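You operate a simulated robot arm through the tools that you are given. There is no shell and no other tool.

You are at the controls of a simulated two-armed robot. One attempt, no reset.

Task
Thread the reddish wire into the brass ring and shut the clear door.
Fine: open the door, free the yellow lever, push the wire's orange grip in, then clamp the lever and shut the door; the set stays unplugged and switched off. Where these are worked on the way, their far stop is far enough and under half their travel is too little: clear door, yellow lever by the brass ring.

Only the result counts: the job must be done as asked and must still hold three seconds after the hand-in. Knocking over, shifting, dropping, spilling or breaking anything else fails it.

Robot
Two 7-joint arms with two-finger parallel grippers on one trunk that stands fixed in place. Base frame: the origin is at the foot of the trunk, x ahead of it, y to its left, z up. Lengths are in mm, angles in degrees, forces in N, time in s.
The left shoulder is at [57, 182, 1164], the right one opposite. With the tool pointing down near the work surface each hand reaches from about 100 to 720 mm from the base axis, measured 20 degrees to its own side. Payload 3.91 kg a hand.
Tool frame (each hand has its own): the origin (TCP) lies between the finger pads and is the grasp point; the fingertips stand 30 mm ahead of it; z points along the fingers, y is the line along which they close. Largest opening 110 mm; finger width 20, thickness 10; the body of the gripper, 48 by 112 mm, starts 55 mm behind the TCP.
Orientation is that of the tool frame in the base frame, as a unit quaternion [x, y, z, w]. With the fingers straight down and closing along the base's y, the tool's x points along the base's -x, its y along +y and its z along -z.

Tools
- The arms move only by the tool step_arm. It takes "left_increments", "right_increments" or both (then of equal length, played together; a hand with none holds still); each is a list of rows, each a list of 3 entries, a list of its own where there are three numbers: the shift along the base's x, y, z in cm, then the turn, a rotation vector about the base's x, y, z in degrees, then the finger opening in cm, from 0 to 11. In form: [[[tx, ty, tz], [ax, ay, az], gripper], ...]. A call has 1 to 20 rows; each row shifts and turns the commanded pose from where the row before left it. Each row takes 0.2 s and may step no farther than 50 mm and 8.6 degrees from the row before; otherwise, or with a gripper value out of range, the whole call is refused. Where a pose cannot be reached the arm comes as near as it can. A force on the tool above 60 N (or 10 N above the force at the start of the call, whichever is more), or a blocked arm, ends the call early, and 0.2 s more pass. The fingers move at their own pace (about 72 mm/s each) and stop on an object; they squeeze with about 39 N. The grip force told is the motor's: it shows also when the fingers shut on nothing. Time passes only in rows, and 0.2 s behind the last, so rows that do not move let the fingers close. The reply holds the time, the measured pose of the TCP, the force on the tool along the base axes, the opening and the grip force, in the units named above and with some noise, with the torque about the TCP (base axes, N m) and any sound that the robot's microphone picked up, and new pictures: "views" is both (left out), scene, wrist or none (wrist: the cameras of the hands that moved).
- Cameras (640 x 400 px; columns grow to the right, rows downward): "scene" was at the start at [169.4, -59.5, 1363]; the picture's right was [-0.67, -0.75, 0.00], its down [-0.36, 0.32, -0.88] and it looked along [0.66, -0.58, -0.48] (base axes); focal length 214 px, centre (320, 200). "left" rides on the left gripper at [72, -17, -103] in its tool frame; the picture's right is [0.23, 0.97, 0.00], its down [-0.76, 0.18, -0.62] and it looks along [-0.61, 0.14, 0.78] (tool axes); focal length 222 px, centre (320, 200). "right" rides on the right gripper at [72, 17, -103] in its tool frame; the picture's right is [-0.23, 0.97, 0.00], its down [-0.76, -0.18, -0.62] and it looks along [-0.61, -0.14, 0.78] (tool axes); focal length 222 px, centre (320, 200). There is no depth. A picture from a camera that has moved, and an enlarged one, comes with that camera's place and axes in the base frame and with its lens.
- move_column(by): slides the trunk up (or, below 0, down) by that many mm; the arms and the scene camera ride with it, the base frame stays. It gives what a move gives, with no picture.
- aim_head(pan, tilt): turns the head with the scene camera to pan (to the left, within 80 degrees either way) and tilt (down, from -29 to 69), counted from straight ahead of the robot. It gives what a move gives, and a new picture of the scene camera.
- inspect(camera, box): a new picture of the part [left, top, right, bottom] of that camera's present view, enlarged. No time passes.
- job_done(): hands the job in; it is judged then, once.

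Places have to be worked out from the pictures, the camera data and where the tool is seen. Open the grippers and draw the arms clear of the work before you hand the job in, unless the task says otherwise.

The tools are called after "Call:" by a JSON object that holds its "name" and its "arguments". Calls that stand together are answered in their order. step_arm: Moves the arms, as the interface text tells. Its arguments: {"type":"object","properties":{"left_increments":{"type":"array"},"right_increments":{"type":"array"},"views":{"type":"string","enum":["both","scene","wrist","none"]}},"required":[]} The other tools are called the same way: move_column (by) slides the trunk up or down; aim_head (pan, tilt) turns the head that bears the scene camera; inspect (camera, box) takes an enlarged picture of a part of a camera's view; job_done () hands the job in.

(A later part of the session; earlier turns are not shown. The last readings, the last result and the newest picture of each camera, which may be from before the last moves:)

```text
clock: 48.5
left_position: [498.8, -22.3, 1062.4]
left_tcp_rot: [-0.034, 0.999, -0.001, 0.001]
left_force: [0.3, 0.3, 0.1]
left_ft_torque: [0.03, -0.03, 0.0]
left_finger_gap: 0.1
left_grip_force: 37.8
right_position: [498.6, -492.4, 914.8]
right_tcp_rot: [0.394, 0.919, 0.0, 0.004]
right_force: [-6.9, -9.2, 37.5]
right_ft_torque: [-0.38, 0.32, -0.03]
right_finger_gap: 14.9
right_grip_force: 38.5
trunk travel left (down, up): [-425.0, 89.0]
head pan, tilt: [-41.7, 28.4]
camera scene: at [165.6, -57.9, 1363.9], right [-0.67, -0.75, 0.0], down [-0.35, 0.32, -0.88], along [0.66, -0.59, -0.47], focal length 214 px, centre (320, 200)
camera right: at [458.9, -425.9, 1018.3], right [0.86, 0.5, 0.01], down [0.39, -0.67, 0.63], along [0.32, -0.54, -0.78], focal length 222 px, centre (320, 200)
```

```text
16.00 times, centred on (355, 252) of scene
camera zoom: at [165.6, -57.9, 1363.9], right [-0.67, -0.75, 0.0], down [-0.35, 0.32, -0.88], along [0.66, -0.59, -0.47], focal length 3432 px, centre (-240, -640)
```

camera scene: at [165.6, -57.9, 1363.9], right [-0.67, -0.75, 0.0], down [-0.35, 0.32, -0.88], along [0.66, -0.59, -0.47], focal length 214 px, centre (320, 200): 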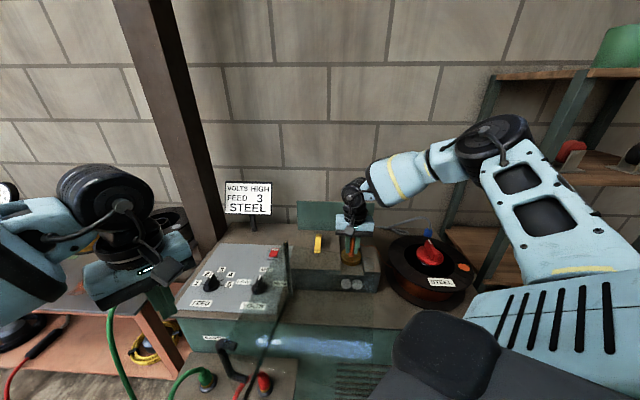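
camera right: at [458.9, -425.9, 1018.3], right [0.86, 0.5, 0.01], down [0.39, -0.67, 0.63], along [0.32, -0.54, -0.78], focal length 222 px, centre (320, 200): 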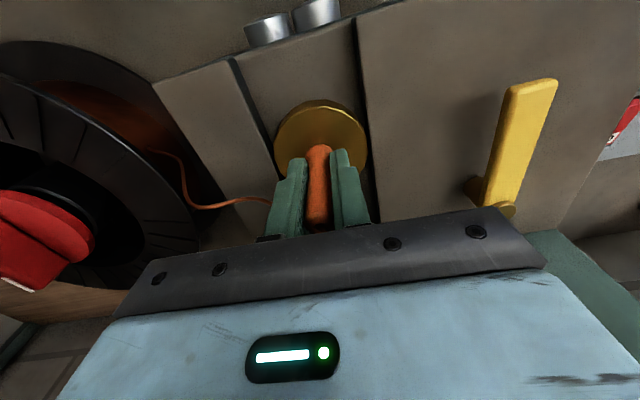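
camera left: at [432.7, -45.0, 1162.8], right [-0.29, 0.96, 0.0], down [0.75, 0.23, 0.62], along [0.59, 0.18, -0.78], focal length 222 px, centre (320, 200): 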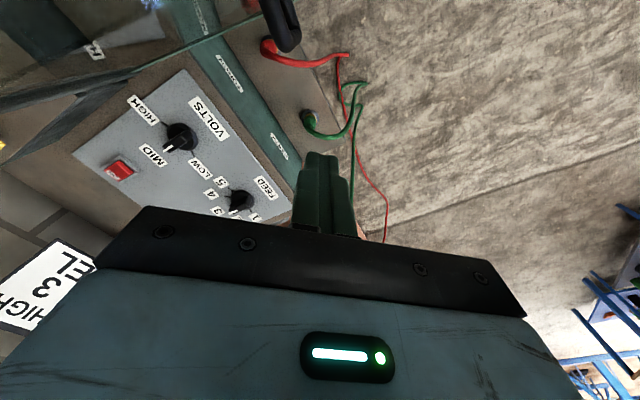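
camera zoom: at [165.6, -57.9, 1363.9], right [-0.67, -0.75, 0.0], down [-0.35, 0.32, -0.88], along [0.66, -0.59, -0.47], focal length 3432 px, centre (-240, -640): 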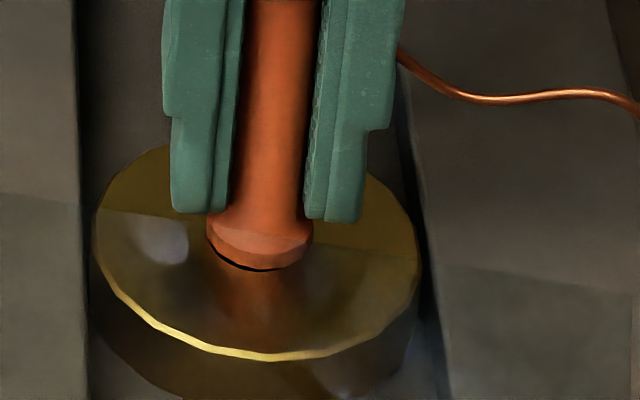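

The collar has come down to the ring's face with only a sliver of shadow visible. I ease the sideways load and press slightly more to make sure it is fully seated.

Call:
{"name": "step_arm", "arguments": {"right_increments": [[[-0.1, -0.1, 0], [0, 0, 0], 0], [[0, 0, -0.2], [0, 0, 0], 0], [[0, 0, 0], [0, 0, 0], 0]], "views": "wrist"}}

Call:
{"name": "inspect", "arguments": {"camera": "scene", "box": [345, 240, 365, 265]}}

Call:
{"name": "inspect", "arguments": {"camera": "right", "box": [290, 115, 350, 165]}}

```text
clock: 49.3
left_position: [500.6, -21.7, 1061.2]
left_tcp_rot: [-0.035, 0.999, -0.001, 0.001]
left_force: [-0.3, 0.7, 0.6]
left_ft_torque: [0.02, 0.0, 0.0]
left_finger_gap: 0.1
left_grip_force: 37.6
right_position: [497.3, -492.2, 911.2]
right_tcp_rot: [0.395, 0.919, 0.002, 0.004]
right_force: [3.2, -4.9, 36.8]
right_ft_torque: [-0.22, 0.06, -0.01]
right_finger_gap: 14.1
right_grip_force: 39.1
trunk travel left (down, up): [-425.0, 89.0]
head pan, tilt: [-41.7, 28.4]
camera right: at [458.6, -425.9, 1015.4], right [0.86, 0.51, 0.01], down [0.39, -0.68, 0.63], along [0.32, -0.54, -0.78], focal length 222 px, centre (320, 200)
```

right: 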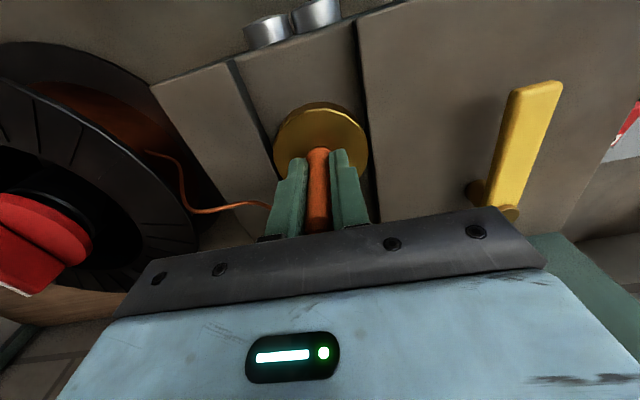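

```text
16.00 times, centred on (355, 252) of scene
camera zoom: at [166.9, -57.3, 1363.5], right [-0.67, -0.75, 0.0], down [-0.35, 0.32, -0.88], along [0.66, -0.59, -0.47], focal length 3432 px, centre (-240, -640)
```

zoom: 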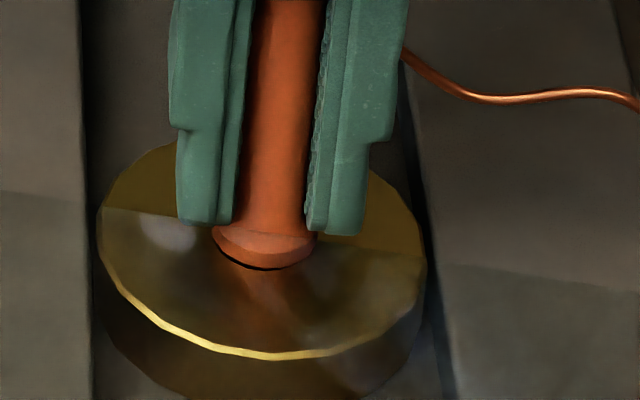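

```text
8.00 times, centred on (320, 140) of right
camera zoom: at [458.6, -425.9, 1015.4], right [0.86, 0.51, 0.01], down [0.39, -0.68, 0.63], along [0.32, -0.54, -0.78], focal length 1777 px, centre (320, 680)
```

zoom: 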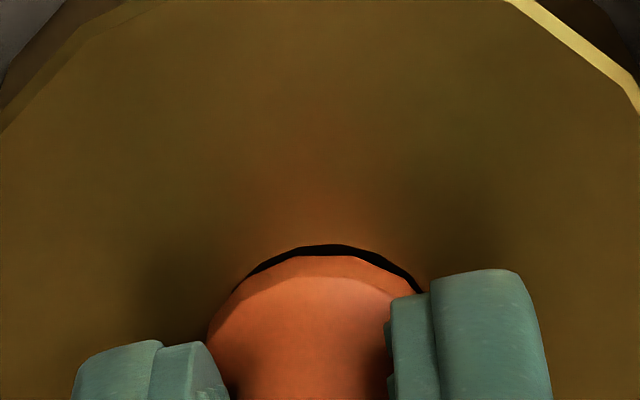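

The grip itself did not move; the fingers slid down to the collar, so it seems seated in the funnel. I press once more on the collar with the fingertips to confirm.

Call:
{"name": "step_arm", "arguments": {"right_increments": [[[0, 0, -0.15], [0, 0, 0], 0], [[0, 0, -0.15], [0, 0, 0], 0], [[0, 0, 0], [0, 0, 0], 0]], "views": "none"}}

Call:
{"name": "inspect", "arguments": {"camera": "scene", "box": [345, 240, 365, 265]}}

```text
clock: 50.1
left_position: [499.8, -21.0, 1061.2]
left_tcp_rot: [-0.035, 0.999, -0.001, 0.001]
left_force: [-0.1, 0.4, 0.6]
left_ft_torque: [0.0, -0.01, 0.01]
left_finger_gap: 0.0
left_grip_force: 37.4
right_position: [496.5, -491.5, 911.3]
right_tcp_rot: [0.395, 0.919, 0.002, 0.004]
right_force: [-0.6, -5.3, 47.8]
right_ft_torque: [-0.24, 0.2, -0.04]
right_finger_gap: 14.3
right_grip_force: 39.2
trunk travel left (down, up): [-425.0, 89.0]
head pan, tilt: [-41.7, 28.4]
```

```text
16.00 times, centred on (355, 252) of scene
camera zoom: at [165.7, -56.7, 1363.7], right [-0.67, -0.75, 0.0], down [-0.35, 0.31, -0.88], along [0.66, -0.59, -0.47], focal length 3432 px, centre (-240, -640)
```

zoom: 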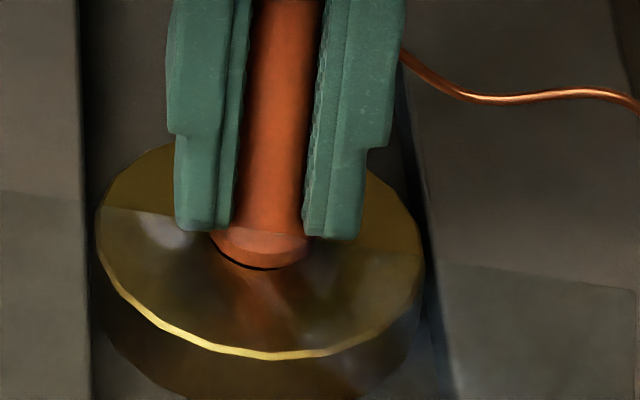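

At 48 N it does not move: the collar is firmly seated. I open the fingers and rise straight off the grip.

Call:
{"name": "step_arm", "arguments": {"right_increments": [[[0, 0, 0.2], [0, 0, 0], 2], [[0, 0, 0], [0, 0, 0], 3], [[0, 0, 1.0], [0, 0, 0], 3], [[0, 0, 3.0], [0, 0, 0], 3], [[0, 0, 4.0], [0, 0, 0], 3], [[0, 0, 4.0], [0, 0, 0], 3]], "views": "both"}}

Call:
{"name": "inspect", "arguments": {"camera": "scene", "box": [335, 215, 375, 275]}}

Call:
{"name": "inspect", "arguments": {"camera": "right", "box": [270, 60, 370, 160]}}

```text
clock: 51.5
left_position: [502.2, -23.2, 1059.8]
left_tcp_rot: [-0.034, 0.999, -0.001, 0.001]
left_force: [0.5, 0.7, 0.3]
left_ft_torque: [-0.03, -0.03, 0.01]
left_finger_gap: 0.0
left_grip_force: 37.6
right_position: [495.4, -493.6, 1027.1]
right_tcp_rot: [0.395, 0.919, 0.0, -0.001]
right_force: [0.1, 1.0, -0.3]
right_ft_torque: [0.0, -0.02, 0.0]
right_finger_gap: 30.2
right_grip_force: 0.0
trunk travel left (down, up): [-425.0, 89.0]
head pan, tilt: [-41.7, 28.4]
camera scene: at [168.8, -58.6, 1363.1], right [-0.67, -0.75, 0.0], down [-0.35, 0.32, -0.88], along [0.66, -0.59, -0.48], focal length 214 px, centre (320, 200)
camera right: at [458.0, -427.0, 1131.6], right [0.86, 0.51, 0.0], down [0.4, -0.68, 0.62], along [0.31, -0.54, -0.78], focal length 222 px, centre (320, 200)
```

scene: 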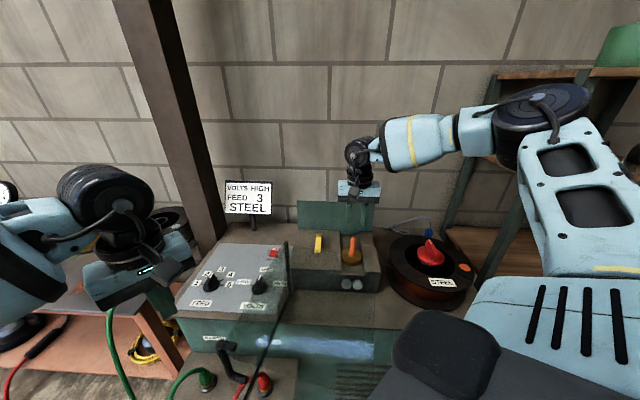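
right: 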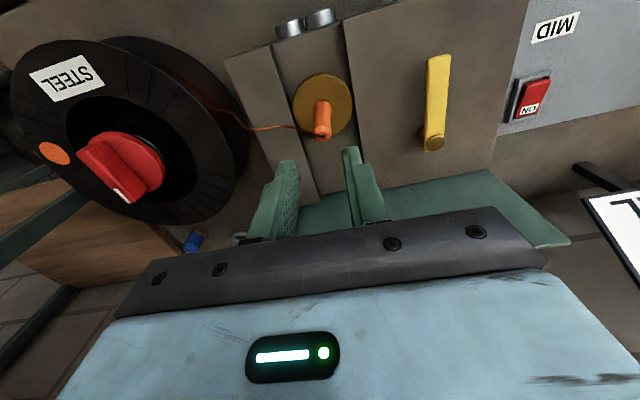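

```text
6.67 times, centred on (355, 245) of scene
camera zoom: at [168.8, -58.6, 1363.1], right [-0.67, -0.75, 0.0], down [-0.35, 0.32, -0.88], along [0.66, -0.59, -0.48], focal length 1430 px, centre (87, -100)
```

zoom: 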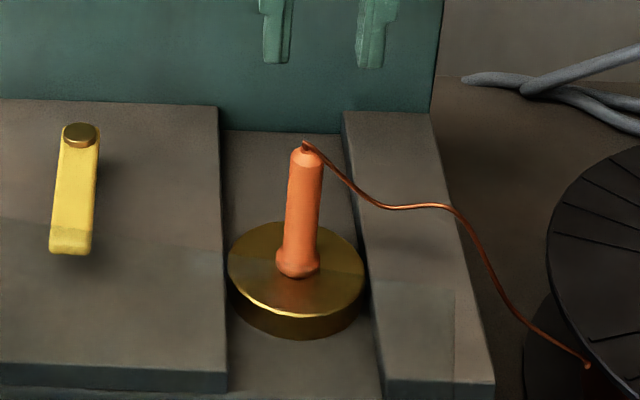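

```text
4.00 times, centred on (320, 110) of right
camera zoom: at [458.0, -427.0, 1131.6], right [0.86, 0.51, 0.0], down [0.4, -0.68, 0.62], along [0.31, -0.54, -0.78], focal length 888 px, centre (320, 560)
```

zoom: 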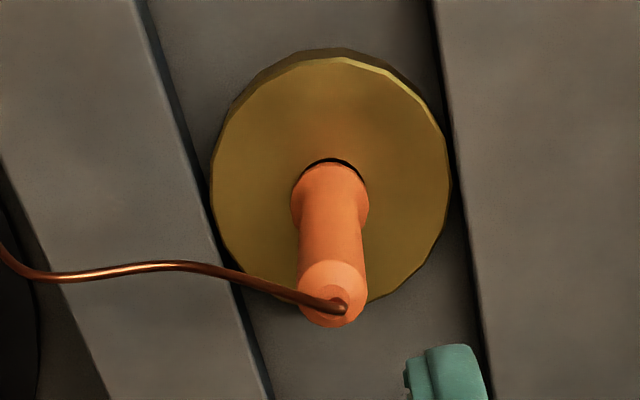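

The grip stands upright and seated in the ring with the wire leading to the spool. Now I close the fingers and go to the ring side of the lever to swing it back to clamped.

Call:
{"name": "step_arm", "arguments": {"right_increments": [[[1.9, 1.8, 0.5], [0, 0, 0], 1], [[2.0, 1.8, 0], [0, 0, 0], 0], [[2.0, 1.85, 0], [0, 0, 0], 0], [[0, 0, -3.0], [0, 0, 0], 0], [[0, 0, -3.0], [0, 0, 0], 0], [[0, 0, -2.5], [0, 0, 0], 0]], "views": "both"}}

Call:
{"name": "inspect", "arguments": {"camera": "right", "box": [220, 60, 460, 230]}}

```text
clock: 52.9
left_position: [502.9, -23.7, 1059.9]
left_tcp_rot: [-0.034, 0.999, 0.0, 0.0]
left_force: [0.2, 0.5, -0.7]
left_ft_torque: [-0.01, 0.05, -0.01]
left_finger_gap: 0.0
left_grip_force: 37.4
right_position: [557.6, -439.1, 945.9]
right_tcp_rot: [0.395, 0.919, 0.001, -0.001]
right_force: [-0.1, 0.1, 0.4]
right_ft_torque: [0.03, 0.01, -0.04]
right_finger_gap: 0.0
right_grip_force: 37.3
trunk travel left (down, up): [-425.0, 89.0]
head pan, tilt: [-41.7, 28.4]
camera scene: at [169.7, -59.9, 1362.9], right [-0.67, -0.75, 0.0], down [-0.36, 0.32, -0.88], along [0.66, -0.58, -0.48], focal length 214 px, centre (320, 200)
camera right: at [519.1, -374.2, 1049.9], right [0.86, 0.5, 0.0], down [0.39, -0.68, 0.62], along [0.31, -0.54, -0.78], focal length 222 px, centre (320, 200)
```

scene: 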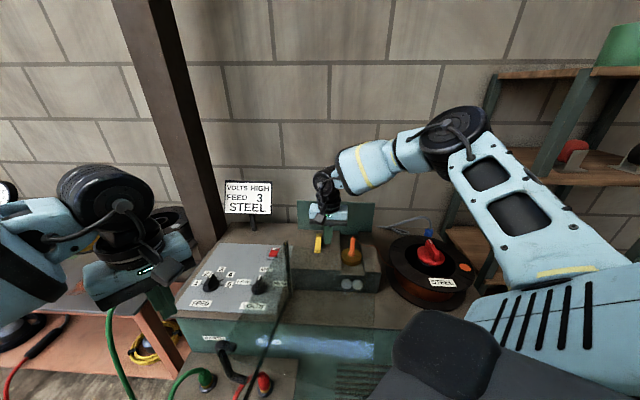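
right: 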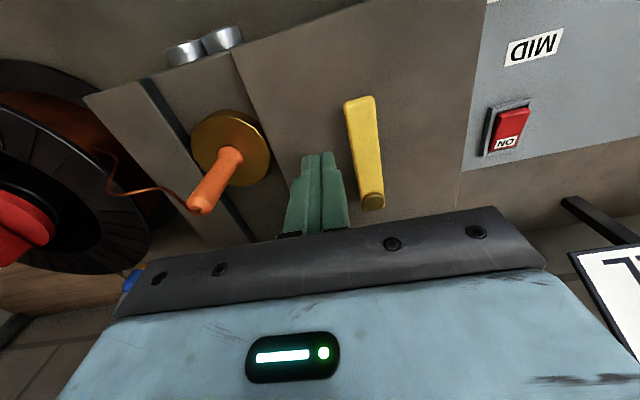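

```text
2.35 times, centred on (340, 145) of right
camera zoom: at [519.1, -374.2, 1049.9], right [0.86, 0.5, 0.0], down [0.39, -0.68, 0.62], along [0.31, -0.54, -0.78], focal length 523 px, centre (273, 329)
```

zoom: 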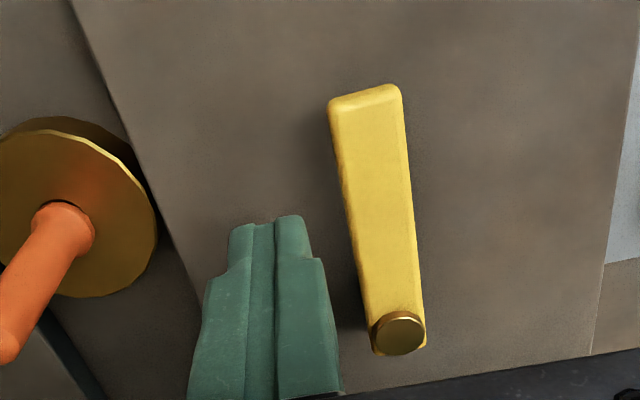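

The lever points toward the front (about 134°) and the fingers are 12 mm to its ring side. I lower to its level and push it back along its arc in small steps.

Call:
{"name": "step_arm", "arguments": {"right_increments": [[[0, 0, -1.2], [0, 0, 0], 0], [[0, 0, -1.1], [0, 0, 0], 0], [[0.45, 0.4, 0], [0, 0, 0], 0], [[0.45, 0.4, 0], [0, 0, 0], 0], [[0.34, 0.63, 0], [0, 0, 0], 0], [[0.42, 0.58, 0], [0, 0, 0], 0], [[0.5, 0.52, 0], [0, 0, 0], 0]], "views": "wrist"}}

```text
clock: 54.5
left_position: [502.6, -23.3, 1060.6]
left_tcp_rot: [-0.035, 0.999, 0.0, -0.002]
left_force: [0.4, 0.3, 0.0]
left_ft_torque: [-0.01, -0.03, 0.03]
left_finger_gap: 0.0
left_grip_force: 38.0
right_position: [577.8, -412.5, 923.6]
right_tcp_rot: [0.395, 0.919, 0.001, 0.0]
right_force: [-1.4, -2.4, -1.5]
right_ft_torque: [-0.05, 0.03, -0.01]
right_finger_gap: 0.1
right_grip_force: 37.8
trunk travel left (down, up): [-425.0, 89.0]
head pan, tilt: [-41.7, 28.4]
camera right: at [540.0, -347.8, 1028.0], right [0.86, 0.5, 0.0], down [0.39, -0.68, 0.62], along [0.31, -0.54, -0.78], focal length 222 px, centre (320, 200)
```

right: 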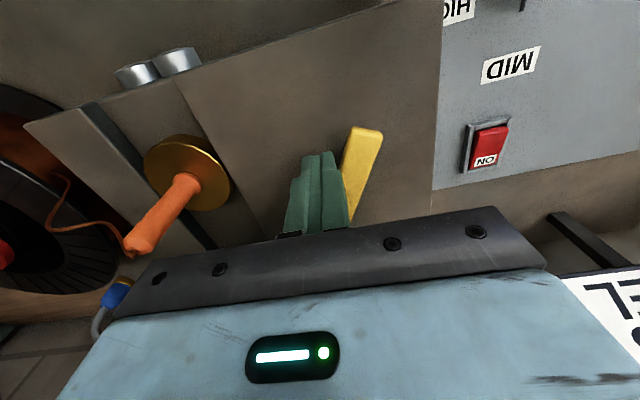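

The lever follows with only 2–3 N. I continue around the arc.

Call:
{"name": "step_arm", "arguments": {"right_increments": [[[0.65, 0.36, 0], [0, 0, 0], 0], [[0.63, 0.33, 0], [0, 0, 0], 0], [[0.65, 0.27, 0], [0, 0, 0], 0], [[0.68, 0.17, 0], [0, 0, 0], 0], [[0.7, 0.08, 0], [0, 0, 0], 0], [[0.7, -0.03, 0], [0, 0, 0], 0]], "views": "wrist"}}

```text
clock: 55.9
left_position: [503.3, -22.7, 1059.3]
left_tcp_rot: [-0.036, 0.999, 0.0, 0.0]
left_force: [-0.1, 0.4, 0.0]
left_ft_torque: [-0.01, 0.04, 0.0]
left_finger_gap: 0.2
left_grip_force: 37.4
right_position: [618.1, -401.4, 924.1]
right_tcp_rot: [0.395, 0.919, 0.001, 0.0]
right_force: [-0.5, -0.5, -0.9]
right_ft_torque: [0.01, 0.03, 0.0]
right_finger_gap: 0.0
right_grip_force: 37.7
trunk travel left (down, up): [-425.0, 89.0]
head pan, tilt: [-41.7, 28.4]
camera right: at [580.8, -336.2, 1028.3], right [0.86, 0.5, 0.0], down [0.39, -0.68, 0.62], along [0.32, -0.54, -0.78], focal length 222 px, centre (320, 200)
```

right: 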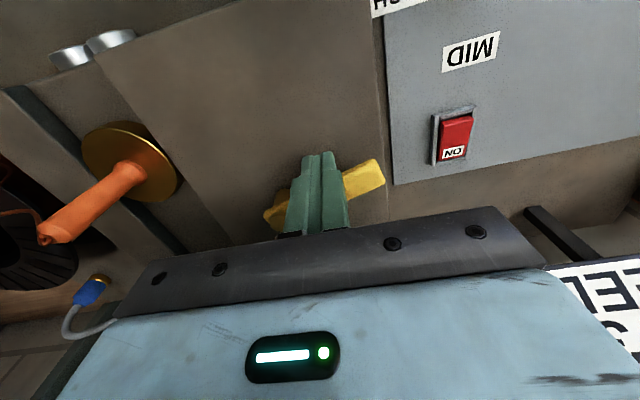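

About 10° remain to the original position. I push the last bit in small steps until its stop.

Call:
{"name": "step_arm", "arguments": {"right_increments": [[[0.36, -0.05, 0], [0, 0, 0], 0], [[0.36, -0.07, 0], [0, 0, 0], 0], [[0.3, -0.09, 0], [0, 0, 0], 0], [[0.25, -0.12, 0], [0, 0, 0], 0]], "views": "wrist"}}

```text
clock: 56.9
left_position: [502.0, -23.3, 1060.1]
left_tcp_rot: [-0.035, 0.999, -0.001, -0.001]
left_force: [0.5, -0.1, 0.5]
left_ft_torque: [0.0, -0.01, 0.02]
left_finger_gap: 0.0
left_grip_force: 37.5
right_position: [631.8, -404.7, 923.8]
right_tcp_rot: [0.395, 0.919, 0.0, 0.0]
right_force: [-0.6, 1.4, -1.1]
right_ft_torque: [0.02, 0.0, 0.02]
right_finger_gap: 0.0
right_grip_force: 38.5
trunk travel left (down, up): [-425.0, 89.0]
head pan, tilt: [-41.7, 28.4]
camera right: at [593.2, -339.6, 1028.3], right [0.86, 0.51, 0.0], down [0.39, -0.68, 0.62], along [0.32, -0.54, -0.78], focal length 222 px, centre (320, 200)
```

right: 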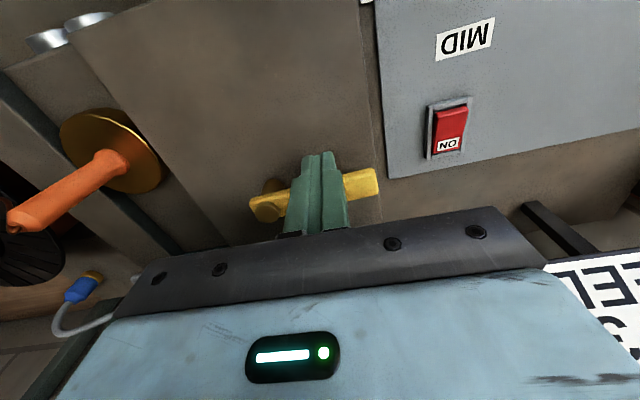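

The lever is back at about 47° (it started near 45°). I nudge it a few more millimetres to feel the stop.

Call:
{"name": "step_arm", "arguments": {"right_increments": [[[0.15, -0.15, 0], [0, 0, 0], 0], [[0.15, -0.15, 0], [0, 0, 0], 0], [[0.15, -0.15, 0], [0, 0, 0], 0]], "views": "wrist"}}

```text
clock: 57.7
left_position: [501.1, -22.8, 1060.9]
left_tcp_rot: [-0.035, 0.999, -0.001, 0.0]
left_force: [0.7, -0.2, 0.5]
left_ft_torque: [0.02, -0.03, 0.03]
left_finger_gap: 0.0
left_grip_force: 37.5
right_position: [634.0, -406.9, 923.4]
right_tcp_rot: [0.394, 0.919, 0.0, -0.001]
right_force: [-14.0, 13.3, -0.4]
right_ft_torque: [0.37, 0.17, 0.03]
right_finger_gap: 0.0
right_grip_force: 37.8
trunk travel left (down, up): [-425.0, 89.0]
head pan, tilt: [-41.7, 28.4]
camera right: at [595.7, -341.3, 1028.6], right [0.86, 0.51, 0.0], down [0.4, -0.68, 0.62], along [0.31, -0.53, -0.78], focal length 222 px, centre (320, 200)
```

right: 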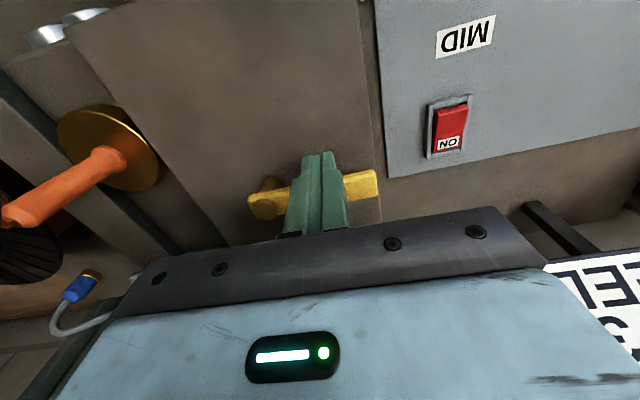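

A firm 19 N shows the lever is at its stop again: clamped. I back the right hand off, raise it high and move it aside; meanwhile the left hand positions itself at the outer face of the cover.

Call:
{"name": "step_arm", "arguments": {"right_increments": [[[-0.6, 0.6, 0.2], [0, 0, 0], 0], [[-0.2, 0.2, 3.0], [0, 0, 0], 0], [[0, 0, 4.0], [0, 0, 0], 0], [[0, 0, 4.0], [0, 0, 0], 0], [[-2.5, 0, 4.0], [0, 0, 0], 0], [[-4.5, -1.0, 1.0], [0, 0, 0], 0], [[-4.8, -1.0, 0], [0, 0, 0], 0], [[-4.8, -1.0, 0], [0, 0, 0], 0]], "views": "both"}}

Call:
{"name": "inspect", "arguments": {"camera": "scene", "box": [270, 205, 400, 300]}}

Call:
{"name": "inspect", "arguments": {"camera": "scene", "box": [190, 230, 390, 400]}}

```text
clock: 59.5
left_position: [500.5, -23.9, 1060.6]
left_tcp_rot: [-0.035, 0.999, 0.0, 0.0]
left_force: [0.2, -0.1, 0.2]
left_ft_torque: [-0.01, 0.0, -0.02]
left_finger_gap: 0.0
left_grip_force: 38.0
right_position: [460.4, -430.9, 1088.0]
right_tcp_rot: [0.395, 0.919, 0.001, 0.001]
right_force: [0.0, -0.4, -0.1]
right_ft_torque: [0.01, -0.02, 0.0]
right_finger_gap: 0.0
right_grip_force: 37.1
trunk travel left (down, up): [-425.0, 89.0]
head pan, tilt: [-41.7, 28.4]
camera scene: at [167.9, -60.2, 1363.2], right [-0.67, -0.75, 0.0], down [-0.35, 0.32, -0.88], along [0.66, -0.58, -0.48], focal length 214 px, centre (320, 200)
camera right: at [422.6, -365.0, 1191.2], right [0.86, 0.51, 0.0], down [0.39, -0.68, 0.62], along [0.32, -0.54, -0.78], focal length 222 px, centre (320, 200)
```

scene: 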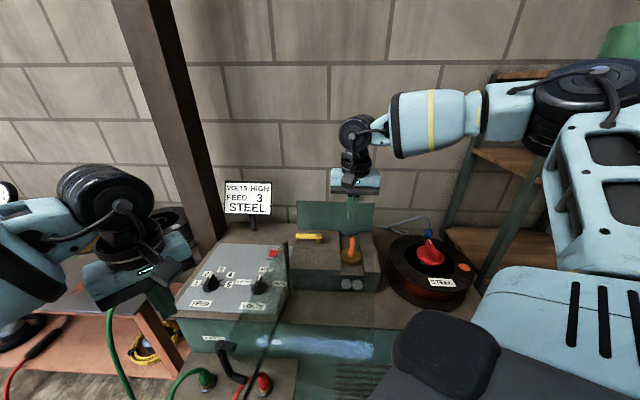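
right: 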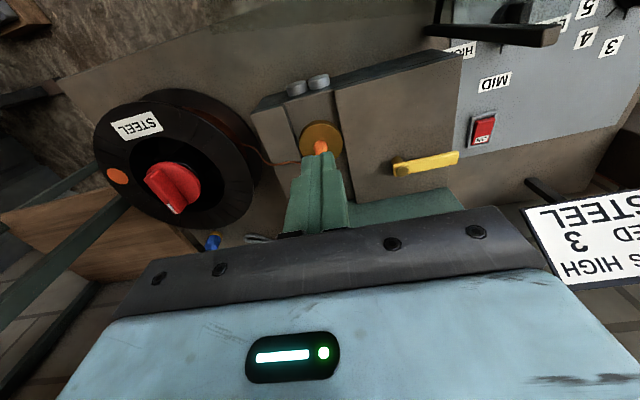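

```text
4.21 times, centred on (335, 252) of scene
camera zoom: at [167.9, -60.2, 1363.2], right [-0.67, -0.75, 0.0], down [-0.35, 0.32, -0.88], along [0.66, -0.58, -0.48], focal length 903 px, centre (257, -21)
```

zoom: 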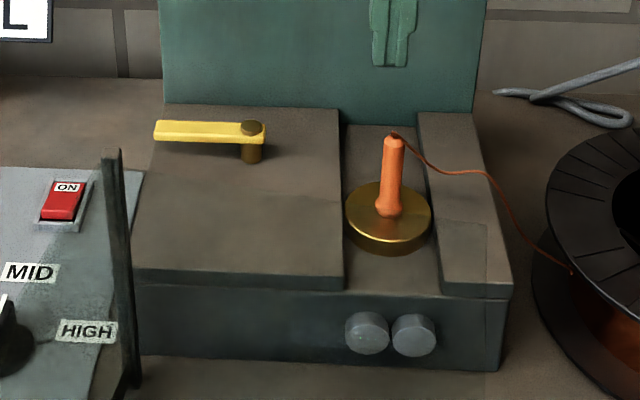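

```text
2.35 times, centred on (290, 315) of scene
camera zoom: at [167.9, -60.2, 1363.2], right [-0.67, -0.75, 0.0], down [-0.35, 0.32, -0.88], along [0.66, -0.58, -0.48], focal length 505 px, centre (391, -71)
```

zoom: 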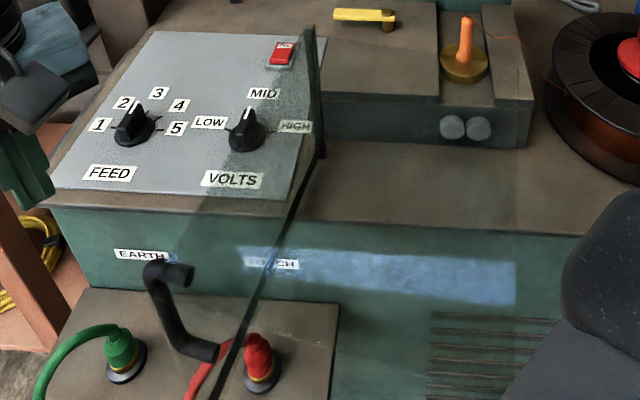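

The lever lies clamped, the grip is seated, and the knobs and switch are untouched. Now I bring the closed left fingers down on the outer side of the open pane, about 190 mm from the hinge, to push it shut.

Call:
{"name": "step_arm", "arguments": {"left_increments": [[[-1.0, -3.0, 0], [0, 0, 0], 0], [[-1.0, -3.2, 0], [0, 0, 0], 0], [[-0.8, -2.95, 0], [0, 0, 0], 0], [[0, 0, -2.5], [0, 0, 0], 0], [[0, 0, -2.5], [0, 0, 0], 0], [[0, 0, -2.5], [0, 0, 0], 0]], "views": "both"}}

```text
clock: 60.9
left_position: [474.2, -114.1, 984.8]
left_tcp_rot: [-0.035, 0.999, -0.001, -0.001]
left_force: [0.3, 0.6, 0.9]
left_ft_torque: [-0.01, -0.03, 0.03]
left_finger_gap: 0.0
left_grip_force: 37.7
right_position: [462.4, -431.2, 1086.8]
right_tcp_rot: [0.394, 0.919, 0.001, 0.0]
right_force: [-1.0, 0.0, -1.0]
right_ft_torque: [0.01, 0.01, 0.0]
right_finger_gap: 0.2
right_grip_force: 37.9
trunk travel left (down, up): [-425.0, 89.0]
head pan, tilt: [-41.7, 28.4]
camera scene: at [169.8, -59.2, 1362.9], right [-0.67, -0.75, 0.0], down [-0.36, 0.32, -0.88], along [0.66, -0.58, -0.48], focal length 214 px, centre (320, 200)
camera left: at [403.6, -136.3, 1088.6], right [-0.29, 0.96, 0.0], down [0.75, 0.23, 0.62], along [0.59, 0.18, -0.78], focal length 222 px, centre (320, 200)
```

scene: 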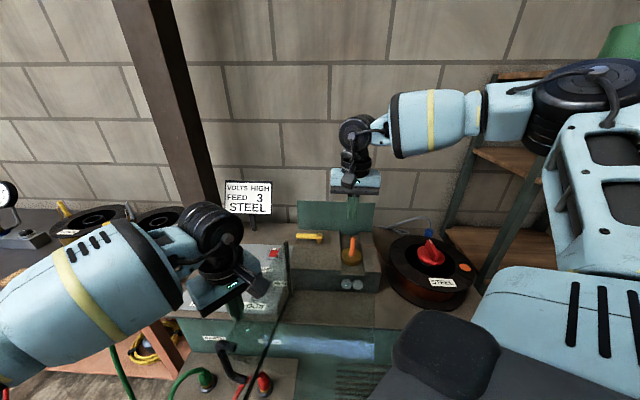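
left: 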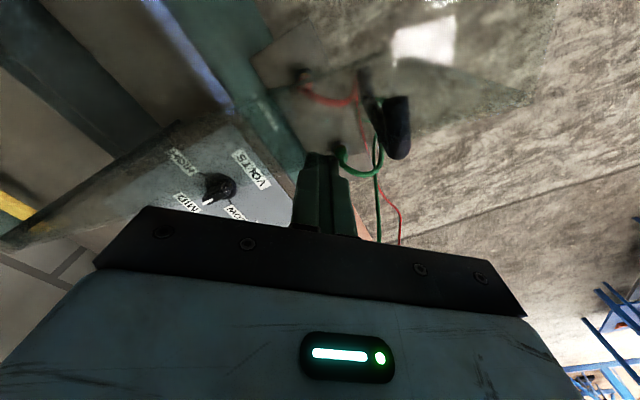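

The fingers are on the outer side of the pane. I start pushing it closed along its arc in 3° steps.

Call:
{"name": "step_arm", "arguments": {"left_increments": [[[-0.8, -0.7, 0], [0, 0, 0], 0], [[-0.8, -0.6, 0], [0, 0, 0], 0], [[-0.75, -0.68, 0], [0, 0, 0], 0], [[-0.77, -0.64, 0], [0, 0, 0], 0], [[-0.74, -0.67, 0], [0, 0, 0], 0], [[-0.7, -0.71, 0], [0, 0, 0], 0], [[-0.66, -0.75, 0], [0, 0, 0], 0]], "views": "scene"}}

```text
clock: 62.5
left_position: [421.9, -162.1, 984.9]
left_tcp_rot: [-0.035, 0.999, 0.0, 0.0]
left_force: [0.1, -0.6, -0.1]
left_ft_torque: [-0.01, 0.02, -0.01]
left_finger_gap: 0.0
left_grip_force: 37.8
right_position: [462.5, -431.1, 1087.4]
right_tcp_rot: [0.395, 0.919, 0.001, 0.0]
right_force: [-0.4, -0.2, -0.8]
right_ft_torque: [0.0, 0.0, 0.0]
right_finger_gap: 0.1
right_grip_force: 38.2
trunk travel left (down, up): [-425.0, 89.0]
head pan, tilt: [-41.7, 28.4]
camera scene: at [169.2, -59.7, 1363.0], right [-0.67, -0.75, 0.0], down [-0.36, 0.32, -0.88], along [0.66, -0.58, -0.48], focal length 214 px, centre (320, 200)
```

scene: 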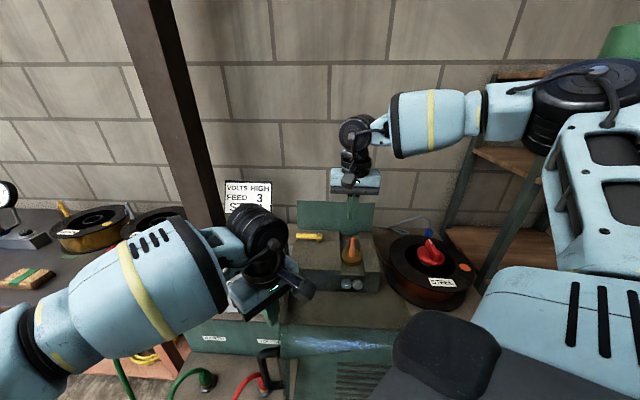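

The cover is swinging closed with hardly any force. I continue.

Call:
{"name": "step_arm", "arguments": {"left_increments": [[[-0.63, -0.79, 0], [0, 0, 0], 0], [[-0.58, -0.81, 0], [0, 0, 0], 0], [[-0.54, -0.84, 0], [0, 0, 0], 0], [[-0.49, -0.87, 0], [0, 0, 0], 0], [[-0.45, -0.9, 0], [0, 0, 0], 0], [[-0.4, -0.92, 0], [0, 0, 0], 0], [[-0.35, -0.93, 0], [0, 0, 0], 0], [[-0.3, -0.96, 0], [0, 0, 0], 0], [[-0.25, -0.96, 0], [0, 0, 0], 0], [[-0.2, -0.98, 0], [0, 0, 0], 0]], "views": "both"}}

```text
clock: 64.9
left_position: [432.2, -181.2, 983.2]
left_tcp_rot: [-0.08, 0.997, -0.001, -0.002]
left_force: [0.1, 0.1, -0.9]
left_ft_torque: [0.01, 0.0, -0.02]
left_finger_gap: 0.1
left_grip_force: 38.2
left hand out of reach, approached as far as the arm can: row 7, 8, 9, 10
right_position: [462.6, -429.2, 1086.5]
right_tcp_rot: [0.395, 0.919, 0.001, 0.001]
right_force: [0.1, 0.3, -0.4]
right_ft_torque: [-0.02, -0.01, -0.01]
right_finger_gap: 0.1
right_grip_force: 37.5
trunk travel left (down, up): [-425.0, 89.0]
head pan, tilt: [-41.7, 28.4]
stopped in row 10 (left hand): the arm was blocked; the commanded pose is now the measured one
camera scene: at [169.5, -59.3, 1362.9], right [-0.67, -0.75, 0.0], down [-0.36, 0.32, -0.88], along [0.66, -0.58, -0.48], focal length 214 px, centre (320, 200)
camera left: at [363.4, -209.5, 1087.5], right [-0.38, 0.92, 0.0], down [0.73, 0.3, 0.62], along [0.57, 0.24, -0.79], focal length 222 px, centre (320, 200)
```

scene: 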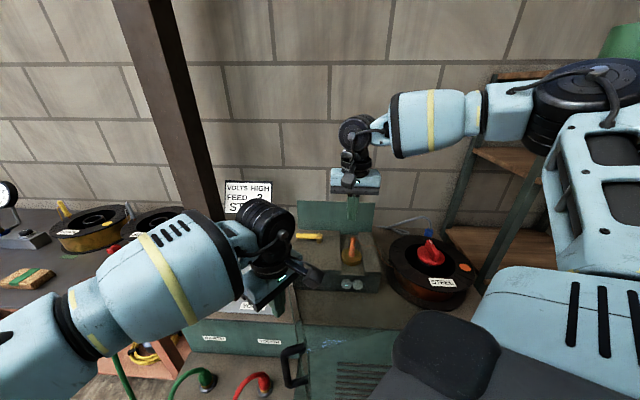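
left: 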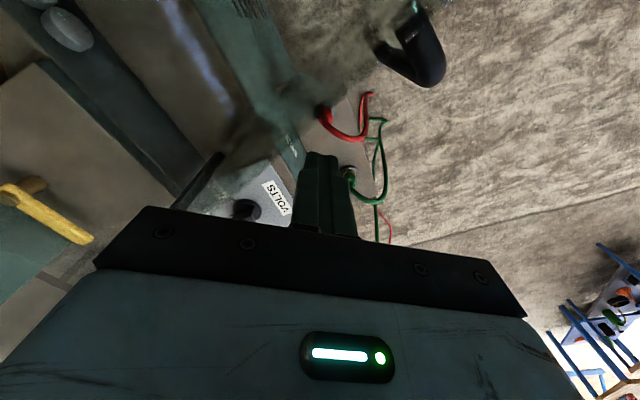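

The cover is about half closed (pane at ~160°) but the left arm ran out of room there. I retreat the left arm to its own side, then the right hand will take over on the outer face.

Call:
{"name": "step_arm", "arguments": {"left_increments": [[[0.5, 1.0, 3.0], [0, 0, 1], 0], [[0, 2.0, 4.0], [0, 0, 2], 0], [[0, 4.0, 1.5], [0, 0, 2], 0], [[0, 4.0, 1.5], [0, 0, 2], 0], [[0, 4.0, 1.5], [0, 0, 2], 0], [[0, 4.0, 1.5], [0, 0, 0], 0], [[0, 4.0, 1.5], [0, 0, 0], 0]], "views": "both"}}

Call:
{"name": "inspect", "arguments": {"camera": "scene", "box": [220, 230, 420, 400]}}

```text
clock: 66.5
left_position: [433.7, 48.6, 1129.5]
left_tcp_rot: [-0.155, 0.988, -0.001, -0.002]
left_force: [-0.4, 0.6, 0.4]
left_ft_torque: [-0.02, 0.0, -0.02]
left_finger_gap: 0.1
left_grip_force: 37.5
right_position: [462.9, -428.8, 1087.8]
right_tcp_rot: [0.394, 0.919, 0.0, 0.001]
right_force: [0.5, -0.3, -0.6]
right_ft_torque: [-0.02, -0.01, 0.01]
right_finger_gap: 0.0
right_grip_force: 37.9
trunk travel left (down, up): [-425.0, 89.0]
head pan, tilt: [-41.7, 28.4]
camera scene: at [169.2, -58.4, 1363.1], right [-0.67, -0.75, 0.0], down [-0.36, 0.32, -0.88], along [0.66, -0.59, -0.48], focal length 214 px, centre (320, 200)
camera left: at [370.6, 10.8, 1233.3], right [-0.52, 0.86, 0.0], down [0.67, 0.41, 0.62], along [0.53, 0.32, -0.79], focal length 222 px, centre (320, 200)
```

scene: 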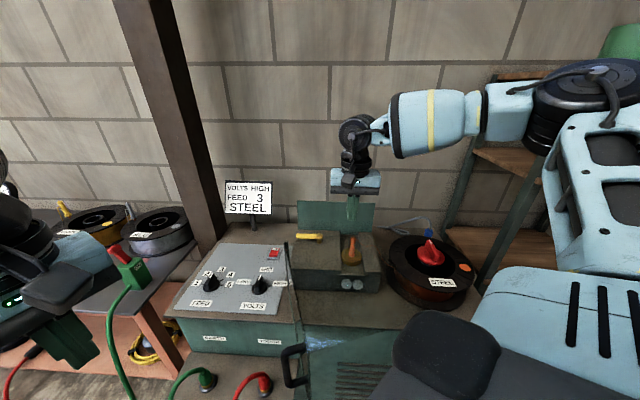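
left: 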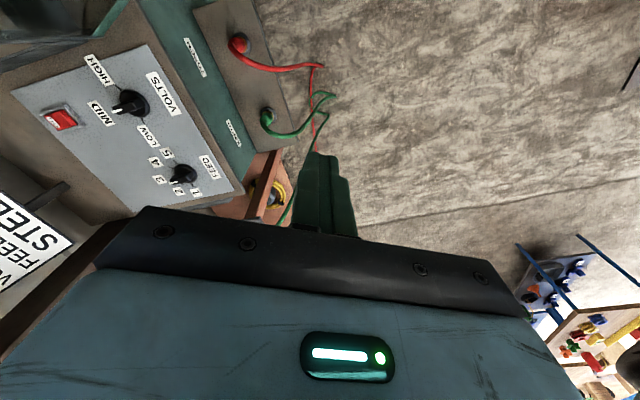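

```text
2.35 times, centred on (320, 315) of scene
camera zoom: at [169.2, -58.4, 1363.1], right [-0.67, -0.75, 0.0], down [-0.36, 0.32, -0.88], along [0.66, -0.59, -0.48], focal length 505 px, centre (320, -71)
```

zoom: 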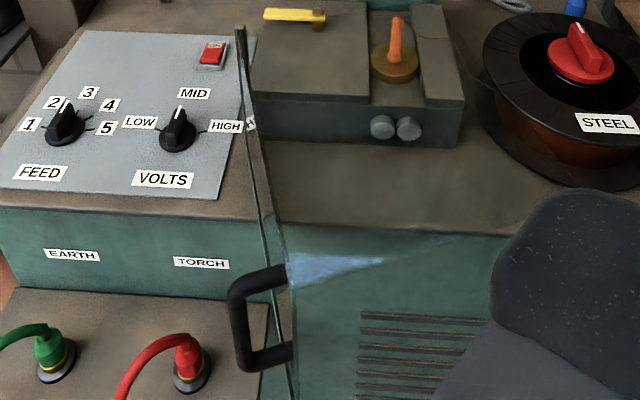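

The pane is at about 156°, handle on its left. I carry the right hand high over the cover to its outer side near [410,-171], turning it a little toward straight ahead.

Call:
{"name": "step_arm", "arguments": {"right_increments": [[[-0.9, 4.3, 0.3], [0, 0, 4.5], 0], [[-0.9, 4.3, 0], [0, 0, 4.5], 0], [[-0.9, 4.3, 0], [0, 0, 4.5], 0], [[-0.9, 4.3, 0], [0, 0, 4.5], 0], [[-0.9, 4.3, 0], [0, 0, 4.5], 0], [[-0.8, 4.3, 0], [0, 0, 4.5], 0]], "views": "both"}}

```text
clock: 67.9
left_position: [435.6, 47.4, 1129.0]
left_tcp_rot: [-0.157, 0.988, -0.001, -0.002]
left_force: [0.3, 0.4, 0.2]
left_ft_torque: [-0.01, 0.0, -0.03]
left_finger_gap: 0.0
left_grip_force: 38.7
right_position: [409.9, -171.9, 1089.7]
right_tcp_rot: [0.169, 0.986, 0.001, -0.001]
right_force: [0.9, -0.4, 0.0]
right_ft_torque: [0.0, -0.02, 0.02]
right_finger_gap: 0.0
right_grip_force: 37.9
trunk travel left (down, up): [-425.0, 89.0]
head pan, tilt: [-41.7, 28.4]
camera scene: at [169.9, -58.8, 1362.9], right [-0.67, -0.75, 0.0], down [-0.36, 0.32, -0.88], along [0.66, -0.59, -0.48], focal length 214 px, centre (320, 200)
camera right: at [346.2, -130.5, 1193.6], right [0.54, 0.84, 0.0], down [0.66, -0.42, 0.62], along [0.52, -0.33, -0.78], focal length 222 px, centre (320, 200)
```

scene: 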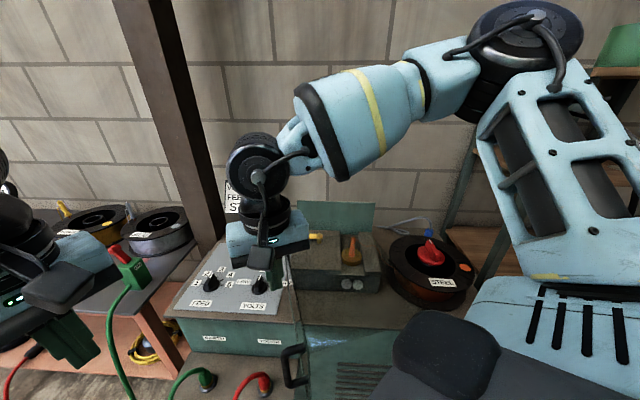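
right: 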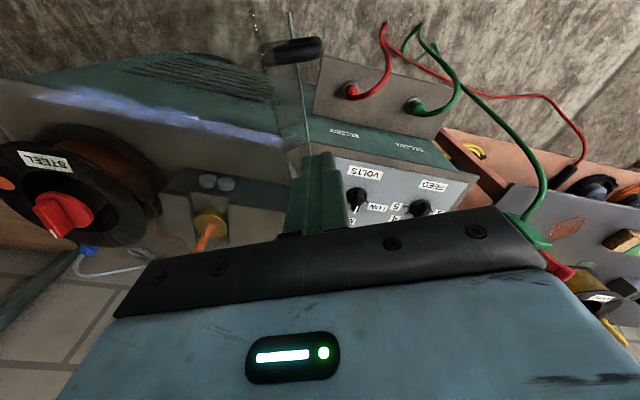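

The right fingers are over the outer side of the pane, about 32 mm from it. I lower them beside the pane.

Call:
{"name": "step_arm", "arguments": {"right_increments": [[[0, 0, -3.0], [0, 0, 0], 0], [[0, 0, -3.0], [0, 0, 0], 0], [[0, 0, -2.5], [0, 0, 0], 0], [[0, 0, -2.0], [0, 0, 0], 0]], "views": "wrist"}}

```text
clock: 68.9
left_position: [433.8, 48.8, 1129.6]
left_tcp_rot: [-0.156, 0.988, -0.001, -0.003]
left_force: [-0.6, -0.1, -0.9]
left_ft_torque: [0.04, 0.0, -0.03]
left_finger_gap: 0.1
left_grip_force: 37.2
right_position: [408.4, -172.0, 984.0]
right_tcp_rot: [0.169, 0.986, 0.001, -0.001]
right_force: [-0.1, -0.1, -0.7]
right_ft_torque: [-0.01, -0.01, 0.02]
right_finger_gap: 0.1
right_grip_force: 37.7
trunk travel left (down, up): [-425.0, 89.0]
head pan, tilt: [-41.7, 28.4]
camera right: at [346.1, -130.8, 1088.5], right [0.54, 0.84, 0.0], down [0.66, -0.42, 0.62], along [0.52, -0.33, -0.78], focal length 222 px, centre (320, 200)
```

right: 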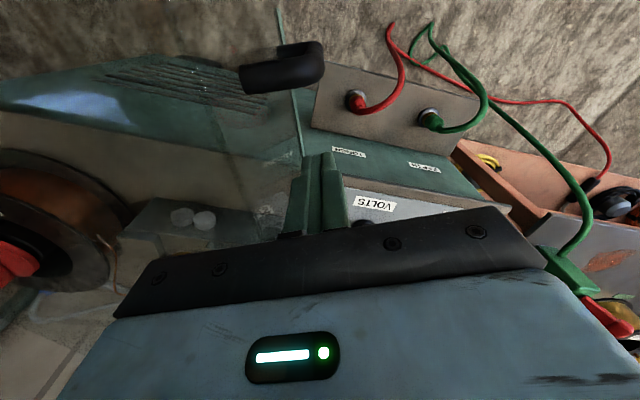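

No contact while lowering. I push the pane onward along its arc with the right fingers.

Call:
{"name": "step_arm", "arguments": {"right_increments": [[[-0.42, -1.1, 0], [0, 0, 0], 0], [[-0.5, -0.86, 0], [0, 0, 0], 0], [[-0.47, -0.89, 0], [0, 0, 0], 0], [[-0.41, -0.92, 0], [0, 0, 0], 0], [[-0.37, -0.93, 0], [0, 0, 0], 0], [[-0.32, -0.96, 0], [0, 0, 0], 0], [[-0.27, -0.97, 0], [0, 0, 0], 0], [[-0.22, -0.98, 0], [0, 0, 0], 0]], "views": "both"}}

```text
clock: 70.7
left_position: [434.9, 47.4, 1129.6]
left_tcp_rot: [-0.156, 0.988, 0.0, -0.003]
left_force: [0.1, -0.3, 0.2]
left_ft_torque: [0.0, 0.02, -0.02]
left_finger_gap: 0.1
left_grip_force: 37.1
right_position: [378.6, -249.7, 983.9]
right_tcp_rot: [0.169, 0.986, 0.0, 0.0]
right_force: [0.0, -0.2, -0.4]
right_ft_torque: [0.02, 0.0, 0.01]
right_finger_gap: 0.0
right_grip_force: 38.2
trunk travel left (down, up): [-425.0, 89.0]
head pan, tilt: [-41.7, 28.4]
camera scene: at [169.2, -59.8, 1363.0], right [-0.67, -0.75, 0.0], down [-0.36, 0.32, -0.88], along [0.66, -0.58, -0.48], focal length 214 px, centre (320, 200)
camera right: at [316.1, -206.7, 1088.4], right [0.54, 0.84, 0.0], down [0.66, -0.42, 0.62], along [0.52, -0.33, -0.78], focal length 222 px, centre (320, 200)
```

scene: 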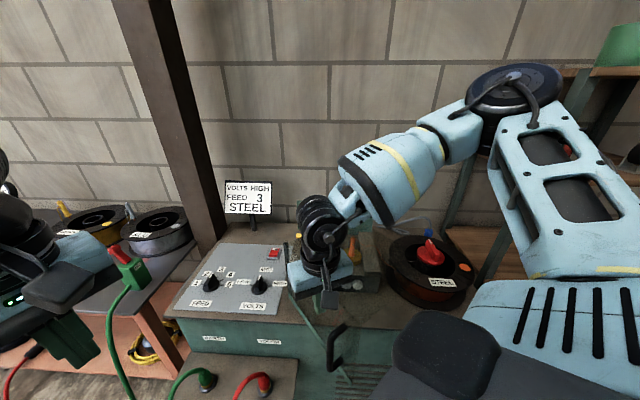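
right: 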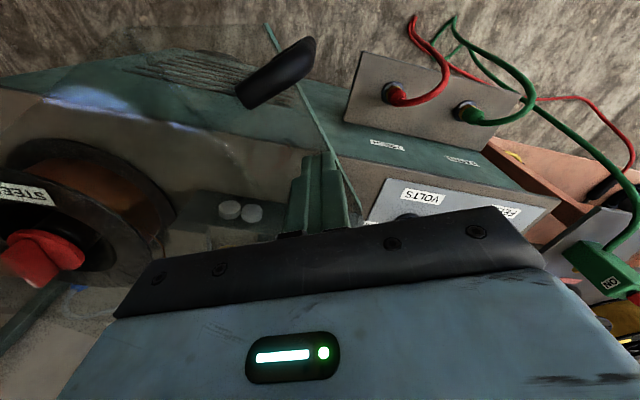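

The cover keeps moving smoothly with no load. I continue the arc.

Call:
{"name": "step_arm", "arguments": {"right_increments": [[[-0.17, -0.86, 0], [0, 0, -2.5], 0], [[-0.12, -1.0, 0], [0, 0, -2.5], 0], [[-0.06, -1.0, 0], [0, 0, -2.5], 0], [[-0.01, -1.01, 0], [0, 0, -2.5], 0], [[0.05, -1.0, 0], [0, 0, -2.5], 0], [[0.09, -1.0, 0], [0, 0, -2.5], 0], [[0.15, -0.99, 0], [0, 0, -2.5], 0], [[0.2, -0.99, 0], [0, 0, -2.5], 0]], "views": "both"}}

```text
clock: 72.5
left_position: [434.9, 47.2, 1129.1]
left_tcp_rot: [-0.156, 0.988, 0.0, -0.002]
left_force: [0.2, -0.1, 0.7]
left_ft_torque: [-0.02, 0.02, -0.03]
left_finger_gap: 0.0
left_grip_force: 37.6
right_position: [381.5, -326.5, 984.7]
right_tcp_rot: [0.338, 0.941, 0.001, 0.0]
right_force: [-0.3, -0.2, -0.6]
right_ft_torque: [0.0, -0.05, 0.0]
right_finger_gap: 0.1
right_grip_force: 38.1
trunk travel left (down, up): [-425.0, 89.0]
head pan, tilt: [-41.7, 28.4]
camera scene: at [169.3, -59.7, 1363.0], right [-0.67, -0.75, 0.0], down [-0.36, 0.32, -0.88], along [0.66, -0.58, -0.48], focal length 214 px, centre (320, 200)
camera right: at [335.7, -266.3, 1088.6], right [0.8, 0.61, 0.0], down [0.47, -0.62, 0.62], along [0.38, -0.49, -0.78], focal length 222 px, centre (320, 200)
```

scene: 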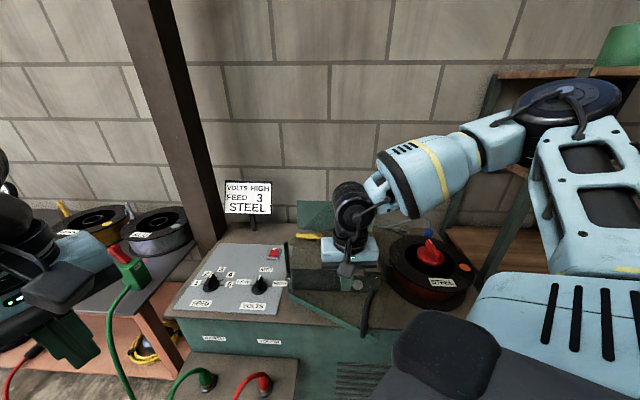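
right: 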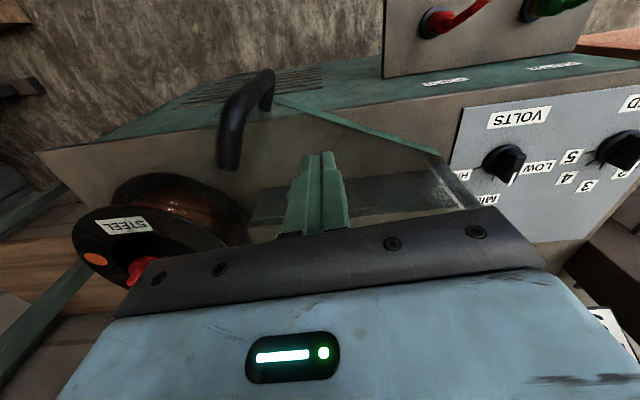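

About 25° remain. I continue gently.

Call:
{"name": "step_arm", "arguments": {"right_increments": [[[0.1, -1.0, 0], [0, 0, -1], 0], [[0.3, -0.96, 0], [0, 0, -1], 0], [[0.35, -0.94, 0], [0, 0, -1], 0], [[0.4, -0.92, 0], [0, 0, -1], 0], [[0.45, -0.9, 0], [0, 0, -1], 0], [[0.49, -0.88, 0], [0, 0, -1], 0]], "views": "both"}}

```text
clock: 73.9
left_position: [435.0, 47.9, 1129.7]
left_tcp_rot: [-0.157, 0.988, 0.0, -0.002]
left_force: [0.3, 0.3, -0.2]
left_ft_torque: [0.01, 0.01, -0.05]
left_finger_gap: 0.1
left_grip_force: 37.9
right_position: [402.0, -383.4, 985.0]
right_tcp_rot: [0.387, 0.922, 0.001, -0.001]
right_force: [0.1, 0.5, 0.2]
right_ft_torque: [0.02, 0.02, -0.03]
right_finger_gap: 0.0
right_grip_force: 37.8
trunk travel left (down, up): [-425.0, 89.0]
head pan, tilt: [-41.7, 28.4]
camera scene: at [169.4, -59.6, 1362.9], right [-0.67, -0.75, 0.0], down [-0.36, 0.32, -0.88], along [0.66, -0.58, -0.48], focal length 214 px, centre (320, 200)
camera right: at [362.8, -317.8, 1088.7], right [0.85, 0.52, 0.0], down [0.41, -0.67, 0.62], along [0.32, -0.53, -0.78], focal length 222 px, centre (320, 200)
```

scene: 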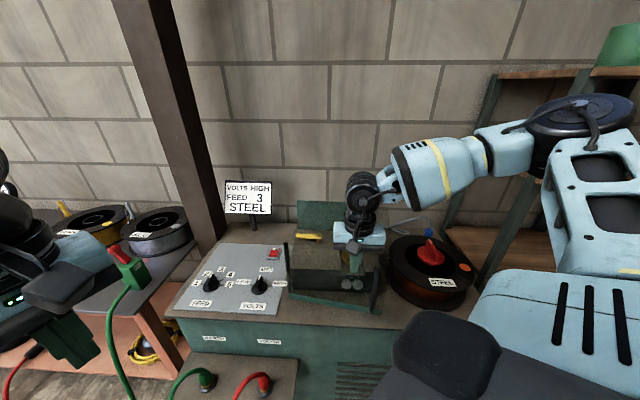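
right: 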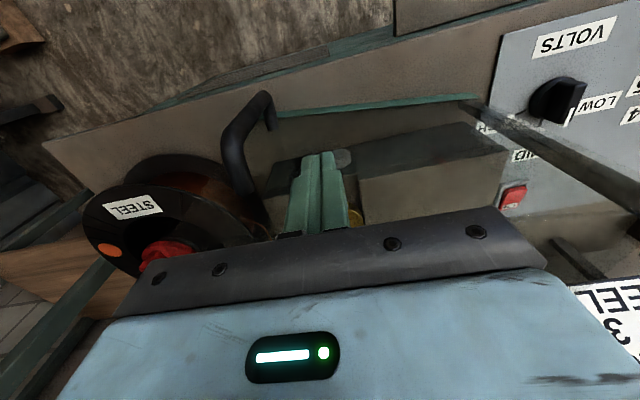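

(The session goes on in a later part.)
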